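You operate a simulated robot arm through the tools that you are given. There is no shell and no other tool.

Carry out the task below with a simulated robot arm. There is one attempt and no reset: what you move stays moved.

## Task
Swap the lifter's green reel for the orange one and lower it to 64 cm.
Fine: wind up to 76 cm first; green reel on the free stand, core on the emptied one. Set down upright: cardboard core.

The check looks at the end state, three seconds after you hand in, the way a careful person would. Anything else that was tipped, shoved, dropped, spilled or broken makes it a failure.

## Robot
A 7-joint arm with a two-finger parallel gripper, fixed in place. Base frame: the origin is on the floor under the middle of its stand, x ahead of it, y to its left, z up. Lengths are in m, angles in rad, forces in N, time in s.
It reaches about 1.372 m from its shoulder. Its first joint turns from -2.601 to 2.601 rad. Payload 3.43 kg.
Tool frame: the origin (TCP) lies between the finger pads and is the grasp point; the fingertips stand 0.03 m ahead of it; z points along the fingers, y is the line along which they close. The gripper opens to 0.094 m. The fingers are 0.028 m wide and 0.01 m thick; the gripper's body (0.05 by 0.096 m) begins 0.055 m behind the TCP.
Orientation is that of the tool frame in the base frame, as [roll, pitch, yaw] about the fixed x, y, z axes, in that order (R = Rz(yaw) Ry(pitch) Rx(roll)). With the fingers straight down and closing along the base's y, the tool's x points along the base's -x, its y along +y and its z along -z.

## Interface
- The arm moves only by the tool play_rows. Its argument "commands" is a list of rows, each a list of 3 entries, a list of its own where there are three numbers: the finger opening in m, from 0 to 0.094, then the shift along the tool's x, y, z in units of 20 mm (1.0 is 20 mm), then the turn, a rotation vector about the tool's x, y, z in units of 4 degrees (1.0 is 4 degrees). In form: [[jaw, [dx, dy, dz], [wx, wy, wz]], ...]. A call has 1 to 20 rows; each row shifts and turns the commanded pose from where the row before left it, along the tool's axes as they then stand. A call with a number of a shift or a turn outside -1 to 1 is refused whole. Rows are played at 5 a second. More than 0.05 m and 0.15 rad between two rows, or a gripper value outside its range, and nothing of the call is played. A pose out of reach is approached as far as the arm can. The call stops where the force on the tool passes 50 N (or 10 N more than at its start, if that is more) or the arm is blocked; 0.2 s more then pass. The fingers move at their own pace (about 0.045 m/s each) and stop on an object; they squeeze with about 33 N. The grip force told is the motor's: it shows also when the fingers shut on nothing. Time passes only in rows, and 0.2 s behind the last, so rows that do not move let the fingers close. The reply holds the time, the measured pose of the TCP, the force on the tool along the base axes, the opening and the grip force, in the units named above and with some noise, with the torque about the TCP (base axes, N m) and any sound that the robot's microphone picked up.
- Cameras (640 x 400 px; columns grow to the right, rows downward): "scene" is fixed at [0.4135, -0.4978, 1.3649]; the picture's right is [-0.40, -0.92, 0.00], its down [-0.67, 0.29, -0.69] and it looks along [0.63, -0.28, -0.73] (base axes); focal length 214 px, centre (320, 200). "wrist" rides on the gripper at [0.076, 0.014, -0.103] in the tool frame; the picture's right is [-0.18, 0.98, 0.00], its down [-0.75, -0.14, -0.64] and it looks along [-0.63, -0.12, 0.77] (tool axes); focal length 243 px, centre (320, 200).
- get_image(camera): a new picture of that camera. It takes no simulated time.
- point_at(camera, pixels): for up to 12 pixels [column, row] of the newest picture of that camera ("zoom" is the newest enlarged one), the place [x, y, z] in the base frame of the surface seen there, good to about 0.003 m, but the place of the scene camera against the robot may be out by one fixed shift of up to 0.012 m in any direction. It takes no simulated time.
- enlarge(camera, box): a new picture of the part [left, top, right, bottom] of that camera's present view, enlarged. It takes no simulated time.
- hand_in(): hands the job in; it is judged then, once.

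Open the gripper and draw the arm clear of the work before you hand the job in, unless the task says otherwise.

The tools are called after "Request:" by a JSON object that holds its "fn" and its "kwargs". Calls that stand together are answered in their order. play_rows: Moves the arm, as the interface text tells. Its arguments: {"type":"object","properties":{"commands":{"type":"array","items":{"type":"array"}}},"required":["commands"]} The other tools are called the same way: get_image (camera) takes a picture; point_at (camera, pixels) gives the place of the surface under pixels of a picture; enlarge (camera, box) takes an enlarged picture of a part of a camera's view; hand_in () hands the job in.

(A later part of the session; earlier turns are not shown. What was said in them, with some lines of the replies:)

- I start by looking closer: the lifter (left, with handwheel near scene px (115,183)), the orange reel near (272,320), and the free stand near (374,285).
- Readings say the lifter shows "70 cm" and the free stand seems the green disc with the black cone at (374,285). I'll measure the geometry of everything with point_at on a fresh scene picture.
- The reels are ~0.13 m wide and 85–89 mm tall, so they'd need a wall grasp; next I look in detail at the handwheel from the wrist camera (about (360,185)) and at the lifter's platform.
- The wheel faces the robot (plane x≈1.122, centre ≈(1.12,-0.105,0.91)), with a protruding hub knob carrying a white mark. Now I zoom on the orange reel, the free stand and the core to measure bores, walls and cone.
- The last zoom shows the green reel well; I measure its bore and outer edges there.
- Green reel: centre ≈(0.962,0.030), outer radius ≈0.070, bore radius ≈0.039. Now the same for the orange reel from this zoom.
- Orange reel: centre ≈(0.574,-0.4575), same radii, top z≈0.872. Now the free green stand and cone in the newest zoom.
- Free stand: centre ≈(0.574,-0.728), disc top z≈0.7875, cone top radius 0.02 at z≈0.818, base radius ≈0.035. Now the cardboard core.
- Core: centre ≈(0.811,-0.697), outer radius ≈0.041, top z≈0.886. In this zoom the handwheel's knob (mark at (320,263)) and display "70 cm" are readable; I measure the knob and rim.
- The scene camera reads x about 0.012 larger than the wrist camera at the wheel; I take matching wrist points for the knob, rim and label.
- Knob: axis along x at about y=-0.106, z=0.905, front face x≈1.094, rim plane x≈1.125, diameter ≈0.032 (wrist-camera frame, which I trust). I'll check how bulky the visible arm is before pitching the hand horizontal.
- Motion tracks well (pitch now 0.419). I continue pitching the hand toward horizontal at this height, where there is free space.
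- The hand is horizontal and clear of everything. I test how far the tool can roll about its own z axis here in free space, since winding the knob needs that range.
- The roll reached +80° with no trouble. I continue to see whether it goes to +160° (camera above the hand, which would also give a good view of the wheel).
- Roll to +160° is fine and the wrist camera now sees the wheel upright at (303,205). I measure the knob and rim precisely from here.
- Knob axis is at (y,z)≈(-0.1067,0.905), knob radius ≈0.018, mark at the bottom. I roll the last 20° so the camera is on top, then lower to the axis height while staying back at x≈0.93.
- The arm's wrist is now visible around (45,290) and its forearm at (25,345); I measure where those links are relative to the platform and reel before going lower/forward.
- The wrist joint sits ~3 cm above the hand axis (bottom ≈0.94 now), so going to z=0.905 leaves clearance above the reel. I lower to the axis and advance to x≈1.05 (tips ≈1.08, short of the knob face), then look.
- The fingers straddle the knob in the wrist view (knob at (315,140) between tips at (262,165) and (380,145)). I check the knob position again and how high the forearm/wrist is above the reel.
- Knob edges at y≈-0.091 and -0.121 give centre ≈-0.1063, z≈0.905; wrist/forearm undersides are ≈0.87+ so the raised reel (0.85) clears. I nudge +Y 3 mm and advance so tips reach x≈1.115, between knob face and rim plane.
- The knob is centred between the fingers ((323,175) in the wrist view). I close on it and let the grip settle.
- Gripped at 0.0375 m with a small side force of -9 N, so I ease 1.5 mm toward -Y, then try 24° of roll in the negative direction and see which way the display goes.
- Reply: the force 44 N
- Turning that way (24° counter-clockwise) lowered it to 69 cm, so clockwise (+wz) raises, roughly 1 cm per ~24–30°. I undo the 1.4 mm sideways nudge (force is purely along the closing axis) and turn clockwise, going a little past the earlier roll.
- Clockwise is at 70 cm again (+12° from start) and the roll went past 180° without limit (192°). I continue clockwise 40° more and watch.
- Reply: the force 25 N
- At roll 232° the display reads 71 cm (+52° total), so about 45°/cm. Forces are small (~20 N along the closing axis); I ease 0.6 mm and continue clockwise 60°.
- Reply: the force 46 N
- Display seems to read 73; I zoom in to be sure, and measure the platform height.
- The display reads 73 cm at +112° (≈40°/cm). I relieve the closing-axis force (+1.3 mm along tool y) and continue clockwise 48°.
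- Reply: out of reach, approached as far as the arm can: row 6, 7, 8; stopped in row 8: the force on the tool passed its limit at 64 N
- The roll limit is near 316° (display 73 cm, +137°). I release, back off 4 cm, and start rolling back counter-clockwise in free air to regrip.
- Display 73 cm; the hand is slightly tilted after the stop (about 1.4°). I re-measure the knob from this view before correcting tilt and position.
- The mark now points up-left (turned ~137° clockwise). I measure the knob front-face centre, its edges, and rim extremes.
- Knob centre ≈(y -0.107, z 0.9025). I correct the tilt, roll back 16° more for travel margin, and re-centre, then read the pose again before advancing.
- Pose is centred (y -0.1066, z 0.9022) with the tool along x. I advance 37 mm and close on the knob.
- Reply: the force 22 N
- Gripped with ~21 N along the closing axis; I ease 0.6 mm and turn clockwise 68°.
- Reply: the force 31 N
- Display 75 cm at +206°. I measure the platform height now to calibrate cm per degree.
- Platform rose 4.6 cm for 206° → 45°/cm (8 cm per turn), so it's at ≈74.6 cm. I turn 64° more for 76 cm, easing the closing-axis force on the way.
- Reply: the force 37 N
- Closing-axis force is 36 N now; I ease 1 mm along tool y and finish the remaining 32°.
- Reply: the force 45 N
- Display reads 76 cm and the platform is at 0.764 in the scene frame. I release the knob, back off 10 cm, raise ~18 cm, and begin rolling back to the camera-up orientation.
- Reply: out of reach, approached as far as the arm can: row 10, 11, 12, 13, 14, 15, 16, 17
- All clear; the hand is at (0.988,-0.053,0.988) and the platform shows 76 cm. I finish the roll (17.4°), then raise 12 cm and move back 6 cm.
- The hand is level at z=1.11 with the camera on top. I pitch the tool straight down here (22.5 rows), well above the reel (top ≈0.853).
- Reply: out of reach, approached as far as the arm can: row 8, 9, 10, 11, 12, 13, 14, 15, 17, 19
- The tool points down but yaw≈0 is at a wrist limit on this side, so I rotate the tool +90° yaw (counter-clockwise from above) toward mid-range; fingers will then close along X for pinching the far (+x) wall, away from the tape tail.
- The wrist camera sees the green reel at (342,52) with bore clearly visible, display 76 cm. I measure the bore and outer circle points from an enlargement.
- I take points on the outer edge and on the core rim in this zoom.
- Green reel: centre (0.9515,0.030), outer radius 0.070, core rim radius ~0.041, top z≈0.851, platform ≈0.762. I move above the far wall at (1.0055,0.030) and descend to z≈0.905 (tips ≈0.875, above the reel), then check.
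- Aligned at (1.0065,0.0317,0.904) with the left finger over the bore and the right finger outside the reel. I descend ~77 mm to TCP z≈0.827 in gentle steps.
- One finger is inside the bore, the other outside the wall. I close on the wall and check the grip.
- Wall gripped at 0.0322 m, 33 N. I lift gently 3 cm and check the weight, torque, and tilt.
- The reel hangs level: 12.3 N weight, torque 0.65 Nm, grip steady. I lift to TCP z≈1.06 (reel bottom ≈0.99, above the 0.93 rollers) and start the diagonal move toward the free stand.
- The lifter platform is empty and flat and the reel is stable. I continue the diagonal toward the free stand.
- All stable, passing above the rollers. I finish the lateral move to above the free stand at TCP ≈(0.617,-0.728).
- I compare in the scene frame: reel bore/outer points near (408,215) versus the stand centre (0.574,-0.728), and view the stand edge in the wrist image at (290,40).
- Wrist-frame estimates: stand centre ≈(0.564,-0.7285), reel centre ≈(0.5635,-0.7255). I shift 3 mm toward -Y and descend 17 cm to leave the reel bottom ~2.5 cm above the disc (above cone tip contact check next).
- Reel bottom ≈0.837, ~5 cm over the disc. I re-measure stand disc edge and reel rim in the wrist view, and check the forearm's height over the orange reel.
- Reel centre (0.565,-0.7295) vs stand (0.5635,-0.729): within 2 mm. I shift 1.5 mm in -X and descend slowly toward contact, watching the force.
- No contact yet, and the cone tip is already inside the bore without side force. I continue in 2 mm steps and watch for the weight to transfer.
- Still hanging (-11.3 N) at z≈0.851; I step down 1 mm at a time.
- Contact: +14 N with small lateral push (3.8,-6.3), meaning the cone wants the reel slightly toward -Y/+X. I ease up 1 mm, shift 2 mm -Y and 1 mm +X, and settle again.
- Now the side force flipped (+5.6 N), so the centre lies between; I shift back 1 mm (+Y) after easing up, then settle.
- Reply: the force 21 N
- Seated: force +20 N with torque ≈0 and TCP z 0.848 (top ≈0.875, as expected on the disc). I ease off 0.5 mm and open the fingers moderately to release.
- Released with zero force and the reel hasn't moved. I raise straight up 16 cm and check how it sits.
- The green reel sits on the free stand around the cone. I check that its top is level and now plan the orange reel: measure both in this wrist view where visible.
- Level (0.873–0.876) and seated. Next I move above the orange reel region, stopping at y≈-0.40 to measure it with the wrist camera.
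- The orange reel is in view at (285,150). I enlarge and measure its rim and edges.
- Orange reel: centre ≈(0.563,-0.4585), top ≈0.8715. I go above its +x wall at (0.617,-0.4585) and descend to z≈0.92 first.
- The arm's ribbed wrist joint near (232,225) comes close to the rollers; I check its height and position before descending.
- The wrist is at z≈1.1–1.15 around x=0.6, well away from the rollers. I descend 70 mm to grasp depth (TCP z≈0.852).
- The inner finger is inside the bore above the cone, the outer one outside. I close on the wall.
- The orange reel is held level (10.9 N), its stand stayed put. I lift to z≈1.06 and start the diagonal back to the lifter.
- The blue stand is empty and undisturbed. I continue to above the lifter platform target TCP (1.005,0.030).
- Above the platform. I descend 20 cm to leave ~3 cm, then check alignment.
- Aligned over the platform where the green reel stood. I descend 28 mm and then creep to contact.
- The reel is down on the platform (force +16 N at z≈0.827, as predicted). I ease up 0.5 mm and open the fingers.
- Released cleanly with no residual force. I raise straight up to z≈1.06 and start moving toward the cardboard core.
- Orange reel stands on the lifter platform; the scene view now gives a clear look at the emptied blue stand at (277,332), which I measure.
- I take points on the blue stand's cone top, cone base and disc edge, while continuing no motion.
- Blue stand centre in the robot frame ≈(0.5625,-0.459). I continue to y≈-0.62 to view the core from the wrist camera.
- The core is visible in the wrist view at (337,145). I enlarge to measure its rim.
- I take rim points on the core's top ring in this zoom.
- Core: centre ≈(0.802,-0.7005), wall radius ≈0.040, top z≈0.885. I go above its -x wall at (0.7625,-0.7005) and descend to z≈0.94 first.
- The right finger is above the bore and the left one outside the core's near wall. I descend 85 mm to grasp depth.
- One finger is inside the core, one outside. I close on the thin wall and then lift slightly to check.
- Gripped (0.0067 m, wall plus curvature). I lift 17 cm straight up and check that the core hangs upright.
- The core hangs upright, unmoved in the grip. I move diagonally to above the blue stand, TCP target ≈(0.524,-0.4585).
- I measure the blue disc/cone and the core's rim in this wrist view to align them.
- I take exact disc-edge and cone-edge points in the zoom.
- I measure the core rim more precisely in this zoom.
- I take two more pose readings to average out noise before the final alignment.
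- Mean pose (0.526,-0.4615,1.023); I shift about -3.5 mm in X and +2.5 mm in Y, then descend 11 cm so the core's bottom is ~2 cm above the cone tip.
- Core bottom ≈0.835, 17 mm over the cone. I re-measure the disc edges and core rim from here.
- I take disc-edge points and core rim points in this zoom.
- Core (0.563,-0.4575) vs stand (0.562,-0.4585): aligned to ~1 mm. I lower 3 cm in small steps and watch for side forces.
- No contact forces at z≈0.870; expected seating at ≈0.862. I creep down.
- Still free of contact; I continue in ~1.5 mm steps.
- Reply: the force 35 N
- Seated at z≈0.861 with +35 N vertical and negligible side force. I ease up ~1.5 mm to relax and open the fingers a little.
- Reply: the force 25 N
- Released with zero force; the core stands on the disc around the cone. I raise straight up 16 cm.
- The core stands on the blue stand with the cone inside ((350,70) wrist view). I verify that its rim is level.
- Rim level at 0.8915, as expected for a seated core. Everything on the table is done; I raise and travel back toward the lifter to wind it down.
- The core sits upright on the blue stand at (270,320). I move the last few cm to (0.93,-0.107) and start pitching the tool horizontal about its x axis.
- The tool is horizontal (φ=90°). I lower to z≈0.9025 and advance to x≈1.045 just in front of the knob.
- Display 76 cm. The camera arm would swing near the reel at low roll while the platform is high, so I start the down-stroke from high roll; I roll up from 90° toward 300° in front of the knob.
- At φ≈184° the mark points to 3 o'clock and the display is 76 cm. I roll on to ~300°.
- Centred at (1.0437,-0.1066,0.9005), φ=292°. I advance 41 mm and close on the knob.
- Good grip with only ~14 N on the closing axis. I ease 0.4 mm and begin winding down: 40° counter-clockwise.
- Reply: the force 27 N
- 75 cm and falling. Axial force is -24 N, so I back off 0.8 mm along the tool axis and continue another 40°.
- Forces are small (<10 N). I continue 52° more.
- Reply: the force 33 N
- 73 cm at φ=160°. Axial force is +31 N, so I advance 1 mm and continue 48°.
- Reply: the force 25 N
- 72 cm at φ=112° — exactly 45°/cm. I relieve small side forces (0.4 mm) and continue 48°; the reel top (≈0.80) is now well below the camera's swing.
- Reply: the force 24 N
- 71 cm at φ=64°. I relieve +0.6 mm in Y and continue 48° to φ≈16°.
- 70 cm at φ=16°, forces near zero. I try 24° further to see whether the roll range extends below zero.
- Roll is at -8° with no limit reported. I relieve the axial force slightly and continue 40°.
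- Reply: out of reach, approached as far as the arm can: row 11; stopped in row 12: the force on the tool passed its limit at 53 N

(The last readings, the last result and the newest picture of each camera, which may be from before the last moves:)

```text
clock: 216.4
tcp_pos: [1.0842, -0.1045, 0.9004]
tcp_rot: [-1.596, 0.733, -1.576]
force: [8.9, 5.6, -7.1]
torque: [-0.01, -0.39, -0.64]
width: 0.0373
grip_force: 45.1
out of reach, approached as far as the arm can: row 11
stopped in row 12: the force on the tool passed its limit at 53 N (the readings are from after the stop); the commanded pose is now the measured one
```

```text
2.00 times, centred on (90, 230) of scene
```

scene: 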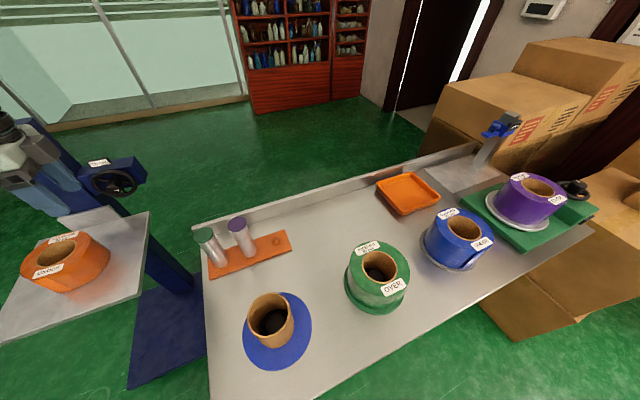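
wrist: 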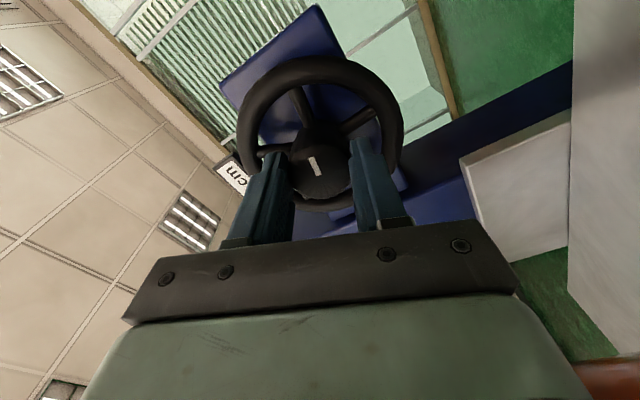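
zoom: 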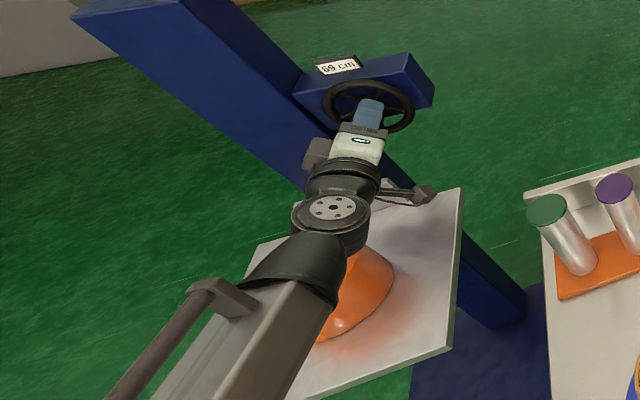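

The lower roll limit is about -48° (turned 340° in total, ≈68.4 cm). I release, back off 4 cm, and roll forward again for the second stroke.

Request:
{"fn": "play_rows", "kwargs": {"commands": [[0.06, [0, 0, 0], [0, 0, 0]], [0.06, [0, 0, 0], [0, 0, 0]], [0.06, [0, 0, -1], [0, 0, 0]], [0.06, [0, 0, -1], [0, 0, 0]], [0.06, [0, 0, 0], [0, 0, 1]], [0.06, [0, 0, 0], [0, 0, 1]], [0.06, [0, 0, 0], [0, 0, 1]], [0.06, [0, 0, 0], [0, 0, 1]], [0.06, [0, 0, 0], [0, 0, 1]], [0.06, [0, 0, 0], [0, 0, 1]], [0.06, [0, 0, 0], [0, 0, 1]], [0.06, [0, 0, 0], [0, 0, 1]], [0.06, [0, 0, 0], [0, 0, 1]], [0.06, [0, 0, 0], [0, 0, 1]], [0.06, [0, 0, 0], [0, 0, 1]], [0.06, [0, 0, 0], [0, 0, 1]], [0.06, [0, 0, 0], [0, 0, 1]], [0.06, [0, 0, 0], [0, 0, 1]], [0.06, [0, 0, 0], [0, 0, 1]], [0.06, [0, 0, 0], [0, 0, 1]]]}}

Request:
{"fn": "enlarge", "kwargs": {"camera": "scene", "box": [70, 140, 150, 200]}}

Request:
{"fn": "play_rows", "kwargs": {"commands": [[0.06, [0, 0, 0], [0, 0, 1]], [0.06, [0, 0, 0], [0, 0, 1]], [0.06, [0, 0, 0], [0, 0, 1]], [0.06, [0, 0, 0], [0, 0, 1]], [0.06, [0, 0, 0], [0, 0, 1]], [0.06, [0, 0, 0], [0, 0, 1]], [0.06, [0, 0, 0], [0, 0, 1]], [0.06, [0, 0, 0], [0, 0, 1]], [0.06, [0, 0, 0], [0, 0, 1]], [0.06, [0, 0, 0], [0, 0, 1]], [0.06, [0, 0, 0], [0, 0, 1]], [0.06, [0, 0, 0], [0, 0, 1]], [0.06, [0, 0, 0], [0, 0, 1]], [0.06, [0, 0, 0], [0, 0, 1]], [0.06, [0, 0, 0], [0, 0, 1]], [0.06, [0, 0, 0], [0, 0, 1]], [0.06, [0, 0, 0], [0, 0, 1]], [0.06, [0, 0, 0], [0, 0, 1]], [0.06, [0, 0, 0], [0, 0, 1]], [0.06, [0, 0, 0], [0, 0, 1]]]}}

Request:
{"fn": "play_rows", "kwargs": {"commands": [[0.06, [0, 0, 0], [0, 0, 1]], [0.06, [0, 0, 0], [0, 0, 1]], [0.06, [0, 0, 0], [0, 0, 1]], [0.06, [0, 0, 0], [0, 0, 1]], [0.06, [0, 0, 0], [0, 0, 1]], [0.06, [0, 0, 0], [0, 0, 1]], [0.06, [0, 0, 0], [0, 0, 1]], [0.06, [0, 0, 0], [0, 0, 1]], [0.06, [0, 0, 0], [0, 0, 1]], [0.06, [0, 0, 0], [0, 0, 1]], [0.06, [0, 0, 0], [0, 0, 1]], [0.06, [0, 0, 0], [0, 0, 1]], [0.06, [0, 0, 0], [0, 0, 1]], [0.06, [0, 0, 0], [0, 0, 1]], [0.06, [0, 0, 0], [0, 0, 1]], [0.06, [0, 0, 0], [0, 0, 1]], [0.06, [0, 0, 0], [0, 0, 1]], [0.06, [0, 0, 0], [0, 0, 0]]]}}

Request:
{"fn": "get_image", "kwargs": {"camera": "wrist"}}

Request:
{"fn": "get_image", "kwargs": {"camera": "scene"}}

```text
clock: 220.6
tcp_pos: [1.0436, -0.1051, 0.9037]
tcp_rot: [1.633, 1.289, 1.64]
force: [-0.2, -0.2, -0.1]
torque: [0.01, 0.02, 0.03]
width: 0.06
grip_force: 0.0
```

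```text
6.67 times, centred on (110, 170) of scene
```

zoom: 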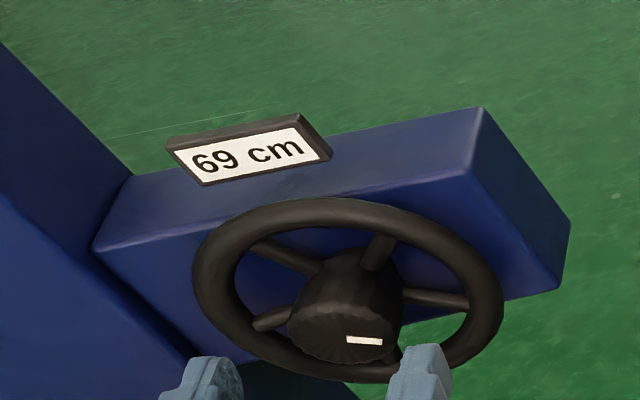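

```text
clock: 224.8
tcp_pos: [1.044, -0.1052, 0.9021]
tcp_rot: [1.588, -0.107, 1.578]
force: [0.1, -0.1, 0.5]
torque: [0.01, 0.01, 0.03]
width: 0.0603
grip_force: 0.1
```

```text
clock: 228.6
tcp_pos: [1.0431, -0.1065, 0.9009]
tcp_rot: [1.634, -1.293, 1.522]
force: [-0.1, -0.4, -0.6]
torque: [-0.02, -0.02, -0.03]
width: 0.0599
grip_force: 0.1
```

```text
taken
```

wrist: 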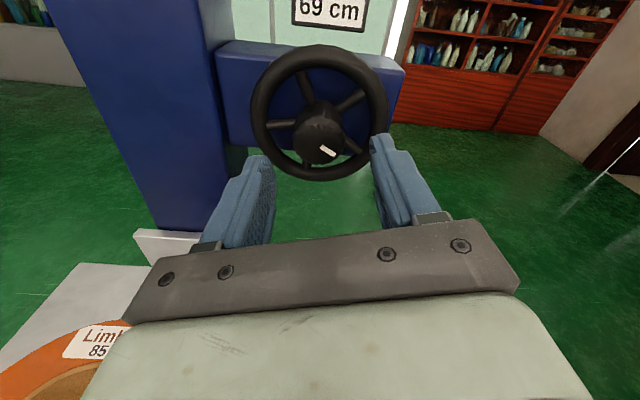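

```text
taken
```

scene: 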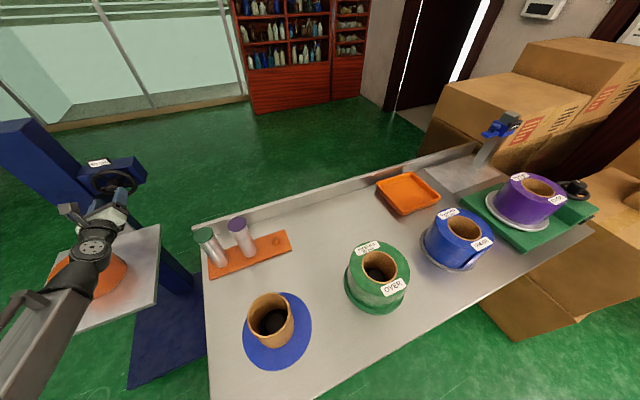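

Display reads 69 cm (≥68.5). I correct the small tilt, roll 16° more (φ≈180°) and measure the platform height from the scene picture.

Request:
{"fn": "play_rows", "kwargs": {"commands": [[0.06, [0, 0, 0], [-0.233, 0.191, 0]], [0.06, [0, 0, 0], [0, 0, 1]], [0.06, [0, 0, 0], [0, 0, 1]], [0.06, [0, 0, 0], [0, 0, 1]], [0.06, [0, 0, 0], [0, 0, 1]], [0.06, [0, 0, 0], [0, 0, 0]]]}}

Request:
{"fn": "point_at", "kwargs": {"camera": "scene", "pixels": [[140, 240], [145, 260], [125, 300], [140, 285], [135, 270], [145, 245], [115, 310], [150, 290]]}}

Request:
{"fn": "get_image", "kwargs": {"camera": "wrist"}}

Request:
{"fn": "enlarge", "kwargs": {"camera": "wrist", "box": [250, 40, 400, 190]}}

```text
clock: 230.0
tcp_pos: [1.0435, -0.1061, 0.9023]
tcp_rot: [-1.522, -1.568, -1.622]
force: [-0.3, -0.2, 0.6]
torque: [-0.01, -0.02, 0.04]
width: 0.0602
grip_force: 0.0
```

```text
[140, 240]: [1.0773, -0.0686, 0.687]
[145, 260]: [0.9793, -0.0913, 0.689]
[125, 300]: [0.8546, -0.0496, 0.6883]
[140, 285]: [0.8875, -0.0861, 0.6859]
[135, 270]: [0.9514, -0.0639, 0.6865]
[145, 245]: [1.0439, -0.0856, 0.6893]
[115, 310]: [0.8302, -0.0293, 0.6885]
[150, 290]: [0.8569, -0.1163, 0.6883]
```

```text
taken
```

wrist: 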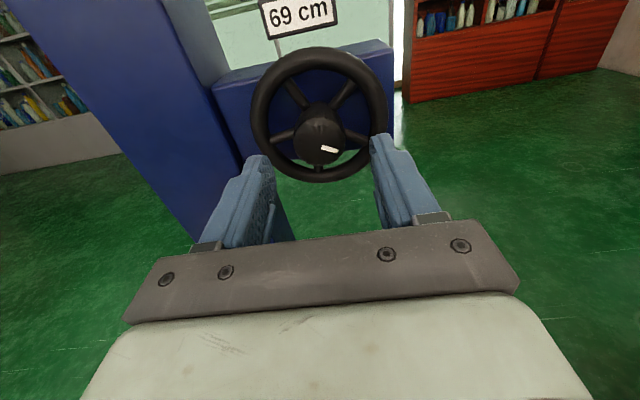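

```text
2.67 times, centred on (325, 115) of wrist
```

zoom: 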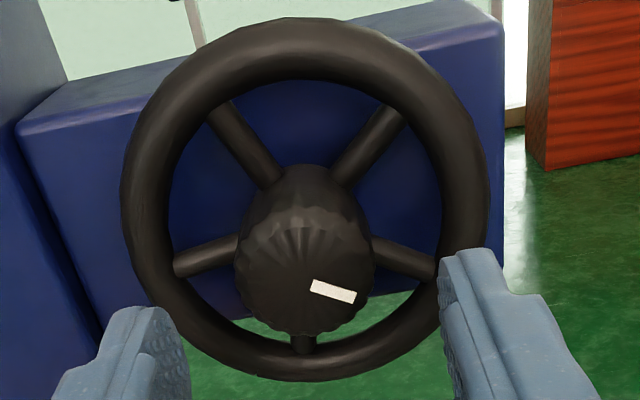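

The mark now points slightly below 3 o'clock. I get its 3D direction from its two ends, to compute the exact remaining angle.

Request:
{"fn": "point_at", "kwargs": {"camera": "zoom", "pixels": [[315, 286], [325, 290], [335, 292], [345, 294], [353, 297], [240, 270], [370, 265], [300, 330], [303, 240]]}}

```text
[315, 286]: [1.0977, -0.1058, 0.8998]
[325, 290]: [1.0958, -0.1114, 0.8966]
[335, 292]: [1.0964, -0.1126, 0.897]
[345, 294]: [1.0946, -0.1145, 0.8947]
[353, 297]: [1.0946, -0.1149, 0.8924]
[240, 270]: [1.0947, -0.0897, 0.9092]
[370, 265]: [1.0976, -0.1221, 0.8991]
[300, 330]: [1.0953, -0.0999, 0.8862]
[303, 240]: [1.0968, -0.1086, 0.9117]
```

Mark geometry and platform height (0.688 in scene, i.e. ≈68.5 cm) both say ~204° remain to 64 cm. I shift 1.5 mm down, advance 41 mm and grip the knob.

Request:
{"fn": "play_rows", "kwargs": {"commands": [[0.06, [-0.07, 0, 0.7], [0, 0, 0]], [0.06, [0, 0, 0.7], [0, 0, 0]], [0.06, [0, 0, 0.65], [0, 0, 0]], [0.05, [0, 0, 0], [0, 0, 0]], [0.02, [0, 0, 0], [0, 0, 0]], [0.02, [0, 0, 0], [0, 0, 0]], [0.02, [0, 0, 0], [0, 0, 0]]]}}

Request:
{"fn": "get_image", "kwargs": {"camera": "wrist"}}

```text
clock: 231.6
tcp_pos: [1.0845, -0.1054, 0.8997]
tcp_rot: [0.269, -1.568, 2.875]
force: [0.6, 19.6, -3.4]
torque: [-0.02, 0.29, 0.35]
width: 0.0373
grip_force: 45.2
```

```text
taken
```

wrist: 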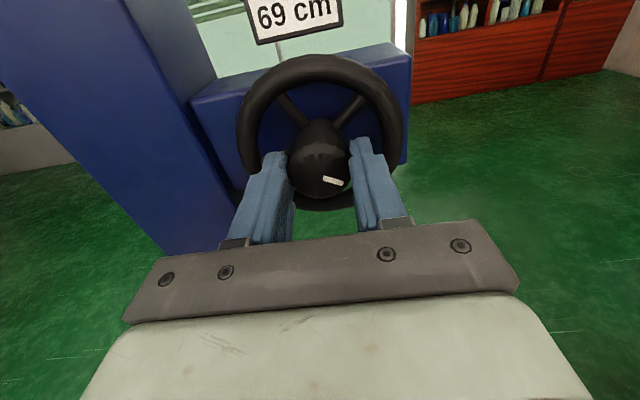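

Gripped with +20 N in Y; I ease 0.6 mm and wind down 48°.

Request:
{"fn": "play_rows", "kwargs": {"commands": [[0.02, [0, -0.03, 0], [0, 0, 0]], [0.02, [0, 0, 0], [0, 0, -1]], [0.02, [0, 0, 0], [0, 0, -1]], [0.02, [0, 0, 0], [0, 0, -1]], [0.02, [0, 0, 0], [0, 0, -1]], [0.02, [0, 0, 0], [0, 0, -1]], [0.02, [0, 0, 0], [0, 0, -1]], [0.02, [0, 0, 0], [0, 0, -1]], [0.02, [0, 0, 0], [0, 0, -1]], [0.02, [0, 0, 0], [0, 0, -1]], [0.02, [0, 0, 0], [0, 0, -1]], [0.02, [0, 0, 0], [0, 0, -1]], [0.02, [0, 0, 0], [0, 0, -1]], [0.02, [0, 0, 0], [0, 0, 0]]]}}

Request:
{"fn": "enlarge", "kwargs": {"camera": "scene", "box": [70, 140, 150, 200]}}

```text
clock: 234.6
tcp_pos: [1.0841, -0.1061, 0.8998]
tcp_rot: [1.573, -0.733, 1.569]
force: [-15.3, 7.2, -24.8]
torque: [-0.01, 0.01, 0.54]
width: 0.0374
grip_force: 44.8
```

```text
6.67 times, centred on (110, 170) of scene
```

zoom: 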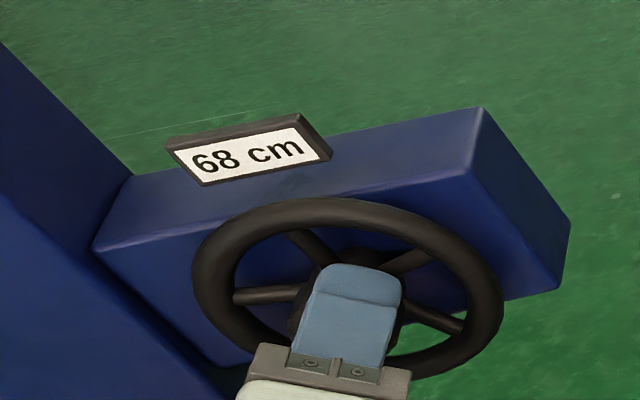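

68 cm shown at 48° into this stroke, so it's right near the 67.5 rounding edge. I step 4° to catch the change and calibrate the height exactly.

Request:
{"fn": "play_rows", "kwargs": {"commands": [[0.02, [0, -0.03, 0], [0, 0, -1]], [0.02, [0, 0, 0], [0, 0, 0]]]}}

Request:
{"fn": "enlarge", "kwargs": {"camera": "scene", "box": [70, 140, 150, 200]}}

Request:
{"fn": "play_rows", "kwargs": {"commands": [[0.02, [0, 0, 0], [0, 0, -1]], [0.02, [0, 0, 0], [0, 0, 0]]]}}

Request:
{"fn": "enlarge", "kwargs": {"camera": "scene", "box": [70, 140, 150, 200]}}

```text
clock: 235.2
tcp_pos: [1.0848, -0.1047, 0.8993]
tcp_rot: [1.572, -0.662, 1.565]
force: [-17.7, 3.9, -23.5]
torque: [0.01, 0.7, -0.14]
width: 0.0372
grip_force: 44.8
```

```text
6.67 times, centred on (110, 170) of scene
```

zoom: 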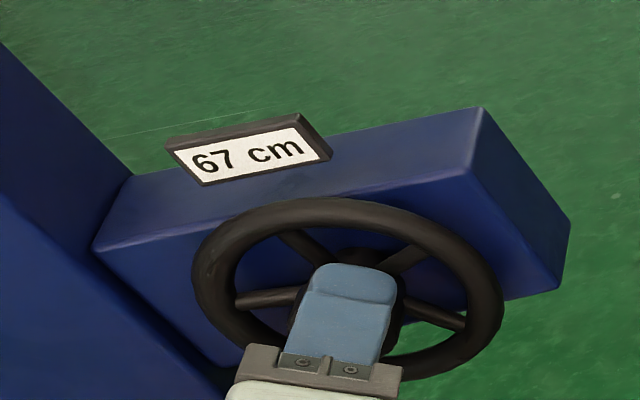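

```text
clock: 235.8
tcp_pos: [1.0849, -0.1046, 0.8998]
tcp_rot: [1.573, -0.592, 1.566]
force: [-23.7, 2.5, -29.9]
torque: [0.0, 0.36, 0.27]
width: 0.0371
grip_force: 45.2
```

```text
6.67 times, centred on (110, 170) of scene
```

zoom: 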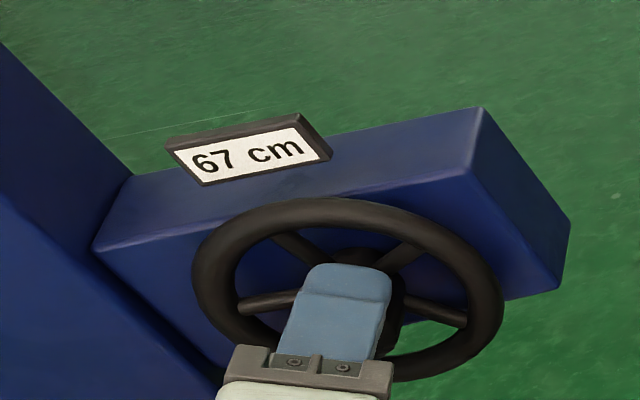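

The 68→67 edge (67.5 cm) lies at φ≈130°, so 64.0 cm is at φ≈-27.5°. I relieve forces and continue 48°.

Request:
{"fn": "play_rows", "kwargs": {"commands": [[0.02, [0, -0.035, -0.04], [0, 0, 0]], [0.02, [0, 0, 0], [0, 0, -1]], [0.02, [0, 0, 0], [0, 0, -1]], [0.02, [0, 0, 0], [0, 0, -1]], [0.02, [0, 0, 0], [0, 0, -1]], [0.02, [0, 0, 0], [0, 0, -1]], [0.02, [0, 0, 0], [0, 0, -1]], [0.02, [0, 0, 0], [0, 0, -1]], [0.02, [0, 0, 0], [0, 0, -1]], [0.02, [0, 0, 0], [0, 0, -1]], [0.02, [0, 0, 0], [0, 0, -1]], [0.02, [0, 0, 0], [0, 0, -1]], [0.02, [0, 0, 0], [0, 0, -1]], [0.02, [0, 0, 0], [0, 0, 0]]]}}

Request:
{"fn": "enlarge", "kwargs": {"camera": "scene", "box": [70, 140, 150, 200]}}

```text
clock: 238.8
tcp_pos: [1.0847, -0.1052, 0.8988]
tcp_rot: [1.571, 0.244, 1.57]
force: [21.0, -6.5, 1.3]
torque: [-0.04, 0.0, 0.41]
width: 0.0374
grip_force: 45.1
```

```text
6.67 times, centred on (110, 170) of scene
```

zoom: 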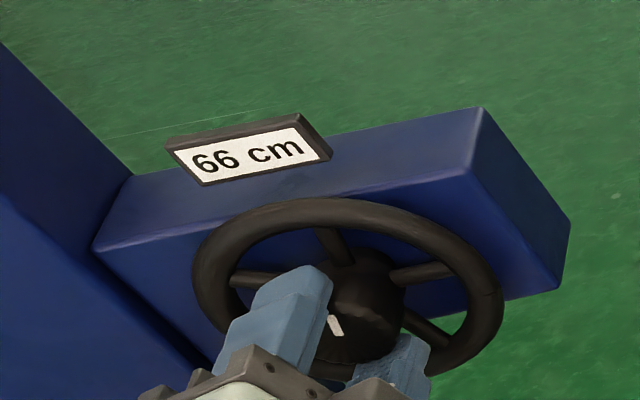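

66 cm at φ=76°. I advance 0.6 mm for the axial force and continue 48°.

Request:
{"fn": "play_rows", "kwargs": {"commands": [[0.02, [0, 0, 0.03], [0, 0, 0]], [0.02, [0, 0, 0], [0, 0, -1]], [0.02, [0, 0, 0], [0, 0, -1]], [0.02, [0, 0, 0], [0, 0, -1]], [0.02, [0, 0, 0], [0, 0, -1]], [0.02, [0, 0, 0], [0, 0, -1]], [0.02, [0, 0, 0], [0, 0, -1]], [0.02, [0, 0, 0], [0, 0, -1]], [0.02, [0, 0, 0], [0, 0, -1]], [0.02, [0, 0, 0], [0, 0, -1]], [0.02, [0, 0, 0], [0, 0, -1]], [0.02, [0, 0, 0], [0, 0, -1]], [0.02, [0, 0, 0], [0, 0, -1]], [0.02, [0, 0, 0], [0, 0, 0]]]}}

Request:
{"fn": "enlarge", "kwargs": {"camera": "scene", "box": [0, 130, 180, 330]}}

```text
clock: 241.8
tcp_pos: [1.0834, -0.1042, 0.8994]
tcp_rot: [1.573, 1.083, 1.57]
force: [-6.9, -2.9, -5.4]
torque: [0.0, -0.11, 0.11]
width: 0.037
grip_force: 45.1
```

```text
2.00 times, centred on (90, 230) of scene
```

zoom: 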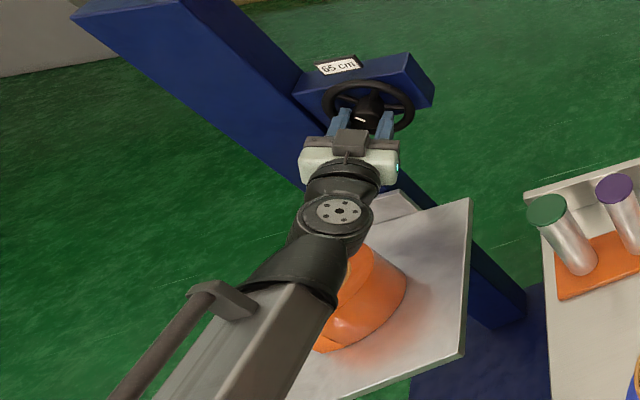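

65 cm at φ=28°. I continue 28° to φ≈0, then step to find the 65→64 edge.

Request:
{"fn": "play_rows", "kwargs": {"commands": [[0.02, [0, 0, 0], [0, 0, -1]], [0.02, [0, 0, 0], [0, 0, -1]], [0.02, [0, 0, 0], [0, 0, -1]], [0.02, [0, 0, 0], [0, 0, -1]], [0.02, [0, 0, 0], [0, 0, -1]], [0.02, [0, 0, 0], [0, 0, -1]], [0.02, [0, 0, 0], [0, 0, -1]], [0.02, [0, 0, 0], [0, 0, 0]]]}}

Request:
{"fn": "enlarge", "kwargs": {"camera": "scene", "box": [70, 140, 150, 200]}}

Request:
{"fn": "play_rows", "kwargs": {"commands": [[0.02, [0, 0, 0], [0, 0, -1]], [0.02, [0, 0, 0], [0, 0, 0]]]}}

Request:
{"fn": "enlarge", "kwargs": {"camera": "scene", "box": [70, 140, 150, 200]}}

Request:
{"fn": "play_rows", "kwargs": {"commands": [[0.02, [0, 0, 0], [0, 0, -1]], [0.02, [0, 0, 0], [0, 0, 0]]]}}

Request:
{"fn": "enlarge", "kwargs": {"camera": "scene", "box": [70, 140, 150, 200]}}

```text
clock: 243.6
tcp_pos: [1.0843, -0.1041, 0.8987]
tcp_rot: [-1.761, 1.571, -1.763]
force: [3.7, -2.1, -4.6]
torque: [-0.04, 0.32, -0.03]
width: 0.0368
grip_force: 45.0
```

```text
6.67 times, centred on (110, 170) of scene
```

zoom: 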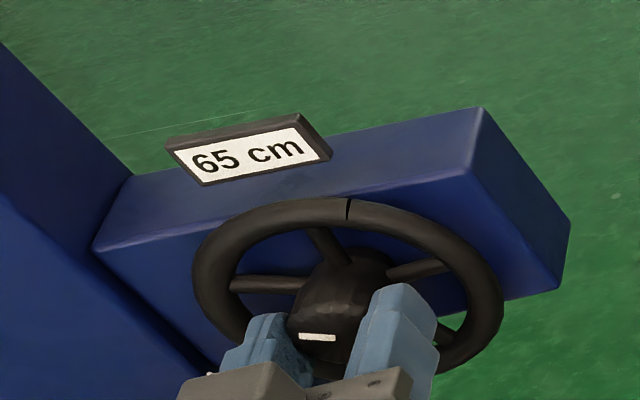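

```text
clock: 244.2
tcp_pos: [1.085, -0.1055, 0.8989]
tcp_rot: [-1.579, 1.501, -1.583]
force: [-1.7, -2.5, -9.0]
torque: [0.03, -0.68, 0.23]
width: 0.037
grip_force: 45.0
```

```text
6.67 times, centred on (110, 170) of scene
```

zoom: 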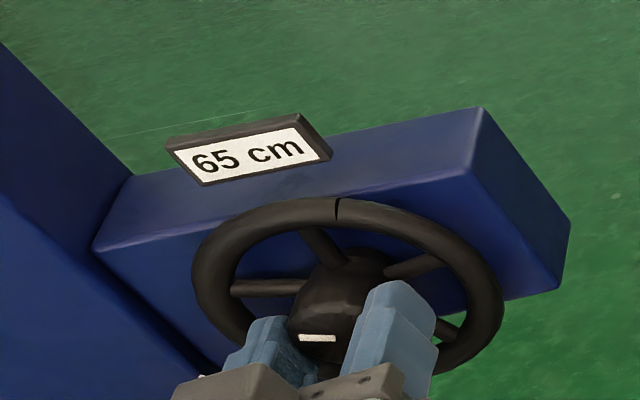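

```text
clock: 244.8
tcp_pos: [1.0845, -0.1046, 0.9003]
tcp_rot: [-1.577, 1.433, -1.576]
force: [-4.4, 2.3, -8.3]
torque: [0.0, 0.92, 0.0]
width: 0.0371
grip_force: 45.0
```

```text
6.67 times, centred on (110, 170) of scene
```

zoom: 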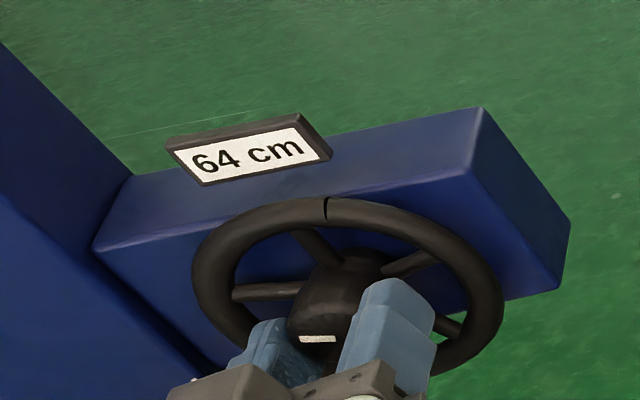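

The display flipped to 64 between φ=-4° and -8° (64.5 cm edge), so 64.0 is ~20° further. I turn the last 5 rows (20°).

Request:
{"fn": "play_rows", "kwargs": {"commands": [[0.02, [0, 0, 0], [0, 0, -1]], [0.02, [0, 0, 0], [0, 0, -1]], [0.02, [0, 0, 0], [0, 0, -1]], [0.02, [0, 0, 0], [0, 0, -1]], [0.02, [0, 0, 0], [0, 0, -1]], [0.02, [0, 0, 0], [0, 0, 0]]]}}

Request:
{"fn": "get_image", "kwargs": {"camera": "scene"}}

Request:
{"fn": "enlarge", "kwargs": {"camera": "scene", "box": [70, 140, 150, 200]}}

Request:
{"fn": "point_at", "kwargs": {"camera": "scene", "pixels": [[145, 245], [150, 265], [130, 305], [145, 290], [140, 275], [150, 250], [155, 290], [120, 315]]}}

```text
clock: 246.2
tcp_pos: [1.0854, -0.1053, 0.8998]
tcp_rot: [-1.57, 1.082, -1.568]
force: [-6.1, 4.1, -3.1]
torque: [0.02, -0.5, 0.39]
width: 0.0373
grip_force: 45.0
```

```text
taken
```

scene: 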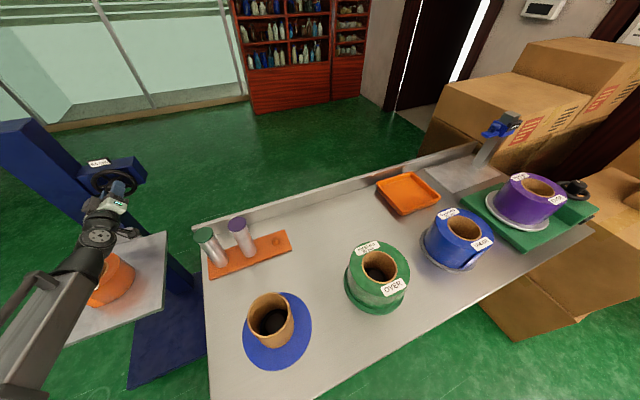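

```text
6.67 times, centred on (110, 170) of scene
```

zoom: 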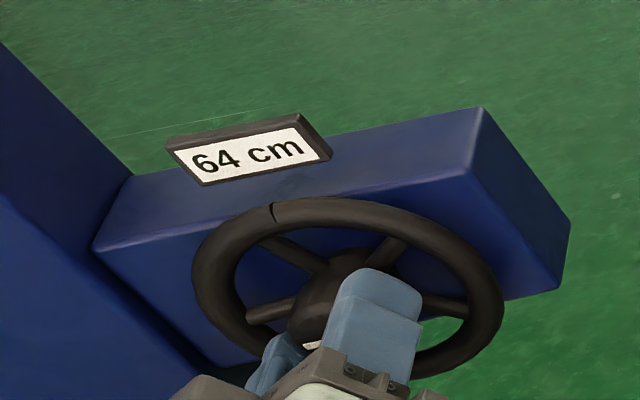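

```text
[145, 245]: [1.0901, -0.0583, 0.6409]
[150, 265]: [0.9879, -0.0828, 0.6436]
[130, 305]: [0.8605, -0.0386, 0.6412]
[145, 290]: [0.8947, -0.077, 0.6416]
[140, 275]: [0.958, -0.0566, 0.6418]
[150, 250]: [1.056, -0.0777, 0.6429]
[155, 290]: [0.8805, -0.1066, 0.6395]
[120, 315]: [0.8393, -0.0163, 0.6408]
```

Display 64 cm; platform reads 0.6415 in scene frame (≈64.0). I release the knob, back off, and roll toward neutral before withdrawing.

Request:
{"fn": "play_rows", "kwargs": {"commands": [[0.06, [0, 0, 0], [0, 0, 0]], [0.06, [0, 0, 0], [0, 0, 0]], [0.06, [0, 0, -1], [0, 0, 0]], [0.06, [0, 0, -1], [0, 0, 0]], [0.06, [0, 0, -1], [0, 0, 0]], [0.06, [0, 0, 0], [0, 0, 1]], [0.06, [0, 0, 0], [0, 0, 1]], [0.06, [0, 0, 0], [0, 0, 1]], [0.06, [0, 0, 0], [0, 0, 1]], [0.06, [0, 0, 0], [0, 0, 1]], [0.06, [0, 0, 0], [0, 0, 1]], [0.06, [0, 0, 0], [0, 0, 1]], [0.06, [0, 0, 0], [0, 0, 1]], [0.06, [0, 0, 0], [0, 0, 1]], [0.06, [0, 0, 0], [0, 0, 1]], [0.06, [0, 0, 0], [0, 0, 1]], [0.06, [0, 0, 0], [0, 0, 1]], [0.06, [0, 0, 0], [0, 0, 1]], [0.06, [0, 0, 0], [0, 0, 1]], [0.06, [0, 0, 0], [0, 0, 1]]]}}

Request:
{"fn": "play_rows", "kwargs": {"commands": [[0.06, [0, 0, 0], [0, 0, 1]], [0.06, [0, 0, 0], [0, 0, 1]], [0.06, [0, 0, 0], [0, 0, 1]], [0.06, [0, 0, 0], [0, 0, 1]], [0.06, [0, 0, 0], [0, 0, 1]], [0.06, [0, 0, 0], [0, 0, 1]], [0.06, [0, 0, 0], [0, 0, 1]], [0.06, [0, 0, 0], [0, 0, 1]], [0.06, [0, 0, 0], [0, 0, 1]], [0.06, [0, 0, 0], [0, 0, 1]], [0.06, [0, 0, 0], [0, 0, 1]], [0.06, [0, 0, 0], [0, 0, 1]], [0.06, [0, 0, 0], [0, 0, 1]], [0.06, [0, 0, 0], [0, 0, 1]], [0.06, [0, 0, 0], [0, 0, 0.5]], [0.06, [0, 0, 0], [0, 0, 0]]]}}

Request:
{"fn": "enlarge", "kwargs": {"camera": "scene", "box": [0, 130, 180, 330]}}

```text
clock: 250.4
tcp_pos: [1.0247, -0.1054, 0.8991]
tcp_rot: [1.571, 1.011, 1.569]
force: [-0.2, 0.4, -0.2]
torque: [-0.01, 0.03, 0.02]
width: 0.06
grip_force: 0.1
```

```text
clock: 253.8
tcp_pos: [1.0242, -0.1058, 0.9002]
tcp_rot: [1.569, -0.002, 1.569]
force: [0.2, 0.9, -0.3]
torque: [0.01, 0.01, -0.02]
width: 0.06
grip_force: 0.0
```

```text
2.00 times, centred on (90, 230) of scene
```

zoom: 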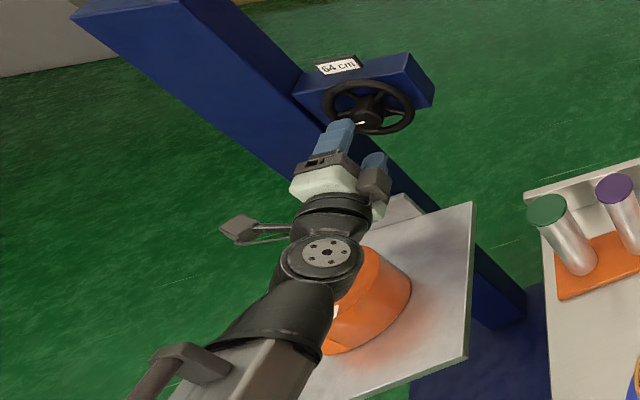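

Display holds at 64 cm after release. I withdraw up and back, clear of the lifter.

Request:
{"fn": "play_rows", "kwargs": {"commands": [[0.06, [0, 0, -1], [0, 0, 0]], [0.06, [0, 1, -0.5], [0, 0, 0]], [0.06, [0, 1, -0.5], [0, 0, 0]], [0.06, [0, 1, -0.5], [0, 0, 0]], [0.06, [0, 1, -0.5], [0, 0, 0]], [0.06, [0, 1, -0.5], [0, 0, 0]], [0.06, [0, 1, -0.5], [0, 0, 0]], [0.06, [0, 1, -0.5], [0, 0, 0]], [0.06, [0, 1, -0.5], [0, 0, 0]], [0.06, [0, 1, -0.5], [0, 0, 0]], [0.06, [0, 1, -0.5], [0, 0, 0]], [0.08, [0, 0, -1], [0, 0, 0]], [0.09, [0, 0, -1], [0, 0, 0]], [0.09, [0, 0, -1], [0, 0, 0]], [0.09, [0, 0, -1], [0, 0, 0]], [0.09, [0, 0, 0], [0, 0, 0]]]}}

Request:
{"fn": "get_image", "kwargs": {"camera": "scene"}}

Request:
{"fn": "get_image", "kwargs": {"camera": "wrist"}}

Request:
{"fn": "enlarge", "kwargs": {"camera": "scene", "box": [0, 130, 200, 350]}}

Request:
{"fn": "enlarge", "kwargs": {"camera": "scene", "box": [200, 180, 420, 380]}}

```text
clock: 257.2
tcp_pos: [0.8243, -0.1035, 1.1]
tcp_rot: [1.571, 0.0, 1.57]
force: [-0.4, -0.8, 0.0]
torque: [-0.01, 0.0, 0.01]
width: 0.09
grip_force: 0.1
```

```text
taken
```

scene: 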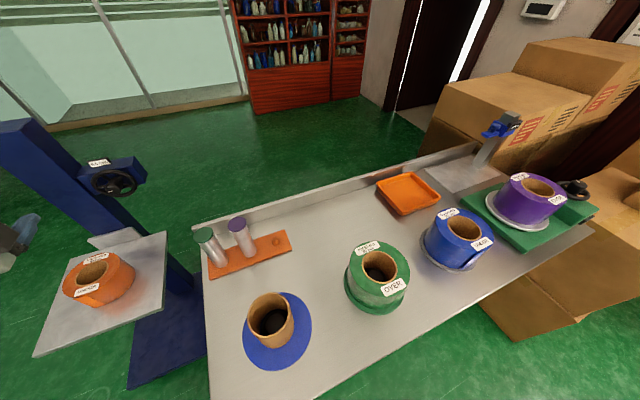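

```text
taken
```

wrist: 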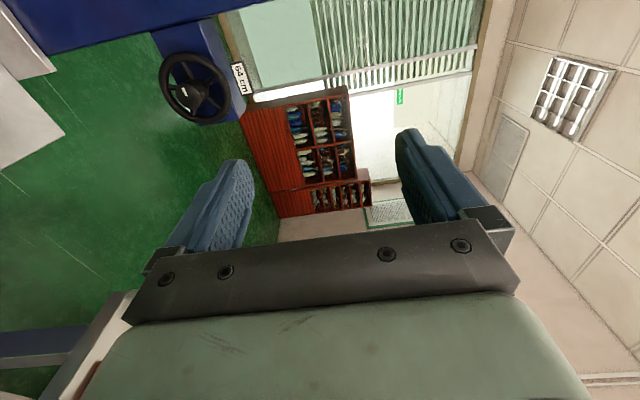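

```text
1.82 times, centred on (100, 240) of scene
```

zoom: 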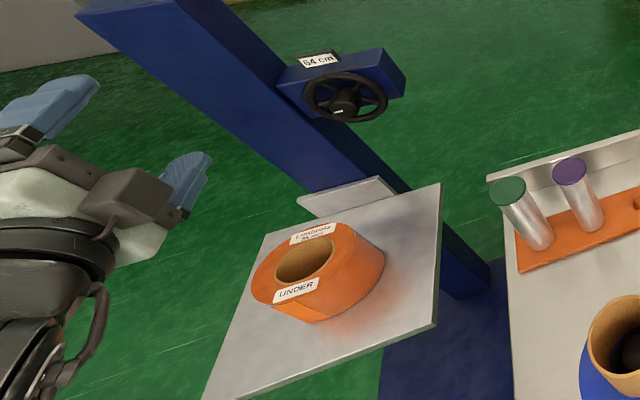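

```text
2.00 times, centred on (310, 280) of scene
```

zoom: 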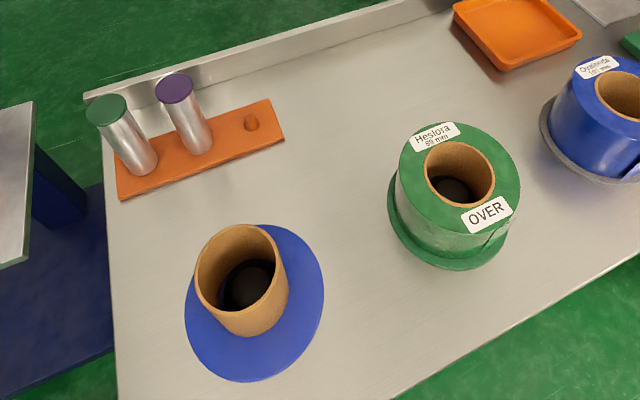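

Everything is in place: orange reel on the lifter at 64 cm, green reel on the former free stand, cardboard core upright on the blue stand, all level. I draw the arm back another 10 cm with the gripper open before handing in.

Request:
{"fn": "play_rows", "kwargs": {"commands": [[0.094, [0, 0, -1], [0, 0, 0]], [0.094, [0, 0, -1], [0, 0, 0]], [0.094, [0, 0, -1], [0, 0, 0]], [0.094, [0, 0, -1], [0, 0, 0]], [0.094, [0, 0, -1], [0, 0, 0]], [0.094, [0, 0, 0], [0, 0, 0]]]}}

Request:
{"fn": "get_image", "kwargs": {"camera": "scene"}}

Request:
{"fn": "enlarge", "kwargs": {"camera": "scene", "box": [70, 140, 150, 200]}}

```text
clock: 258.6
tcp_pos: [0.7365, -0.1062, 1.0995]
tcp_rot: [1.569, -0.001, 1.569]
force: [-0.9, 0.3, 0.2]
torque: [0.04, 0.03, 0.01]
width: 0.094
grip_force: 0.0
out of reach, approached as far as the arm can: row 5
```

```text
taken
```

scene: 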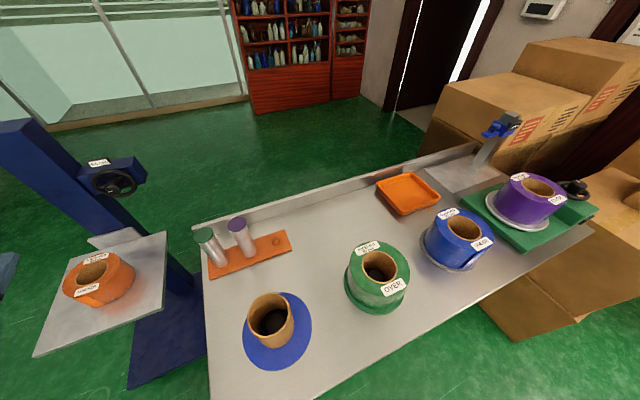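

```text
6.67 times, centred on (110, 170) of scene
```

zoom: 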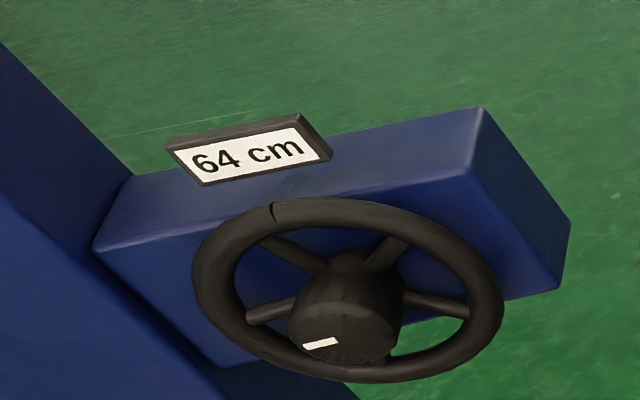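

The final pictures show the display at 64 cm, both reels and the core upright in place, and the arm clear with the gripper open, so I hand in.

Request:
{"fn": "hand_in", "kwargs": {}}

```text
The job is handed in.
```

The reels are swapped and the lifter is lowered. It carries the orange reel and its display reads 64 cm. I've handed the job in; no verdict came back.

- **Winding up first:** before moving any reel I turned the handwheel until the display read 76 cm. The first test turn went the wrong way and took it briefly to 69 cm, with the green reel still on it.
- **Green reel:** it sits level on the stand that was free, with the cone inside its bore.
- **Orange reel:** it stands where the green one was. I wound it down in two strokes, and the platform measures about 64 cm.
- **Cardboard core:** it is upright on the stand the orange reel left, seated around the cone with its rim level.

In the last picture nothing else looks moved or tipped. The gripper is open and the arm is drawn back from the work. The last row of that retreat was out of reach, so it stopped about 1 cm short of where I aimed, still clear.
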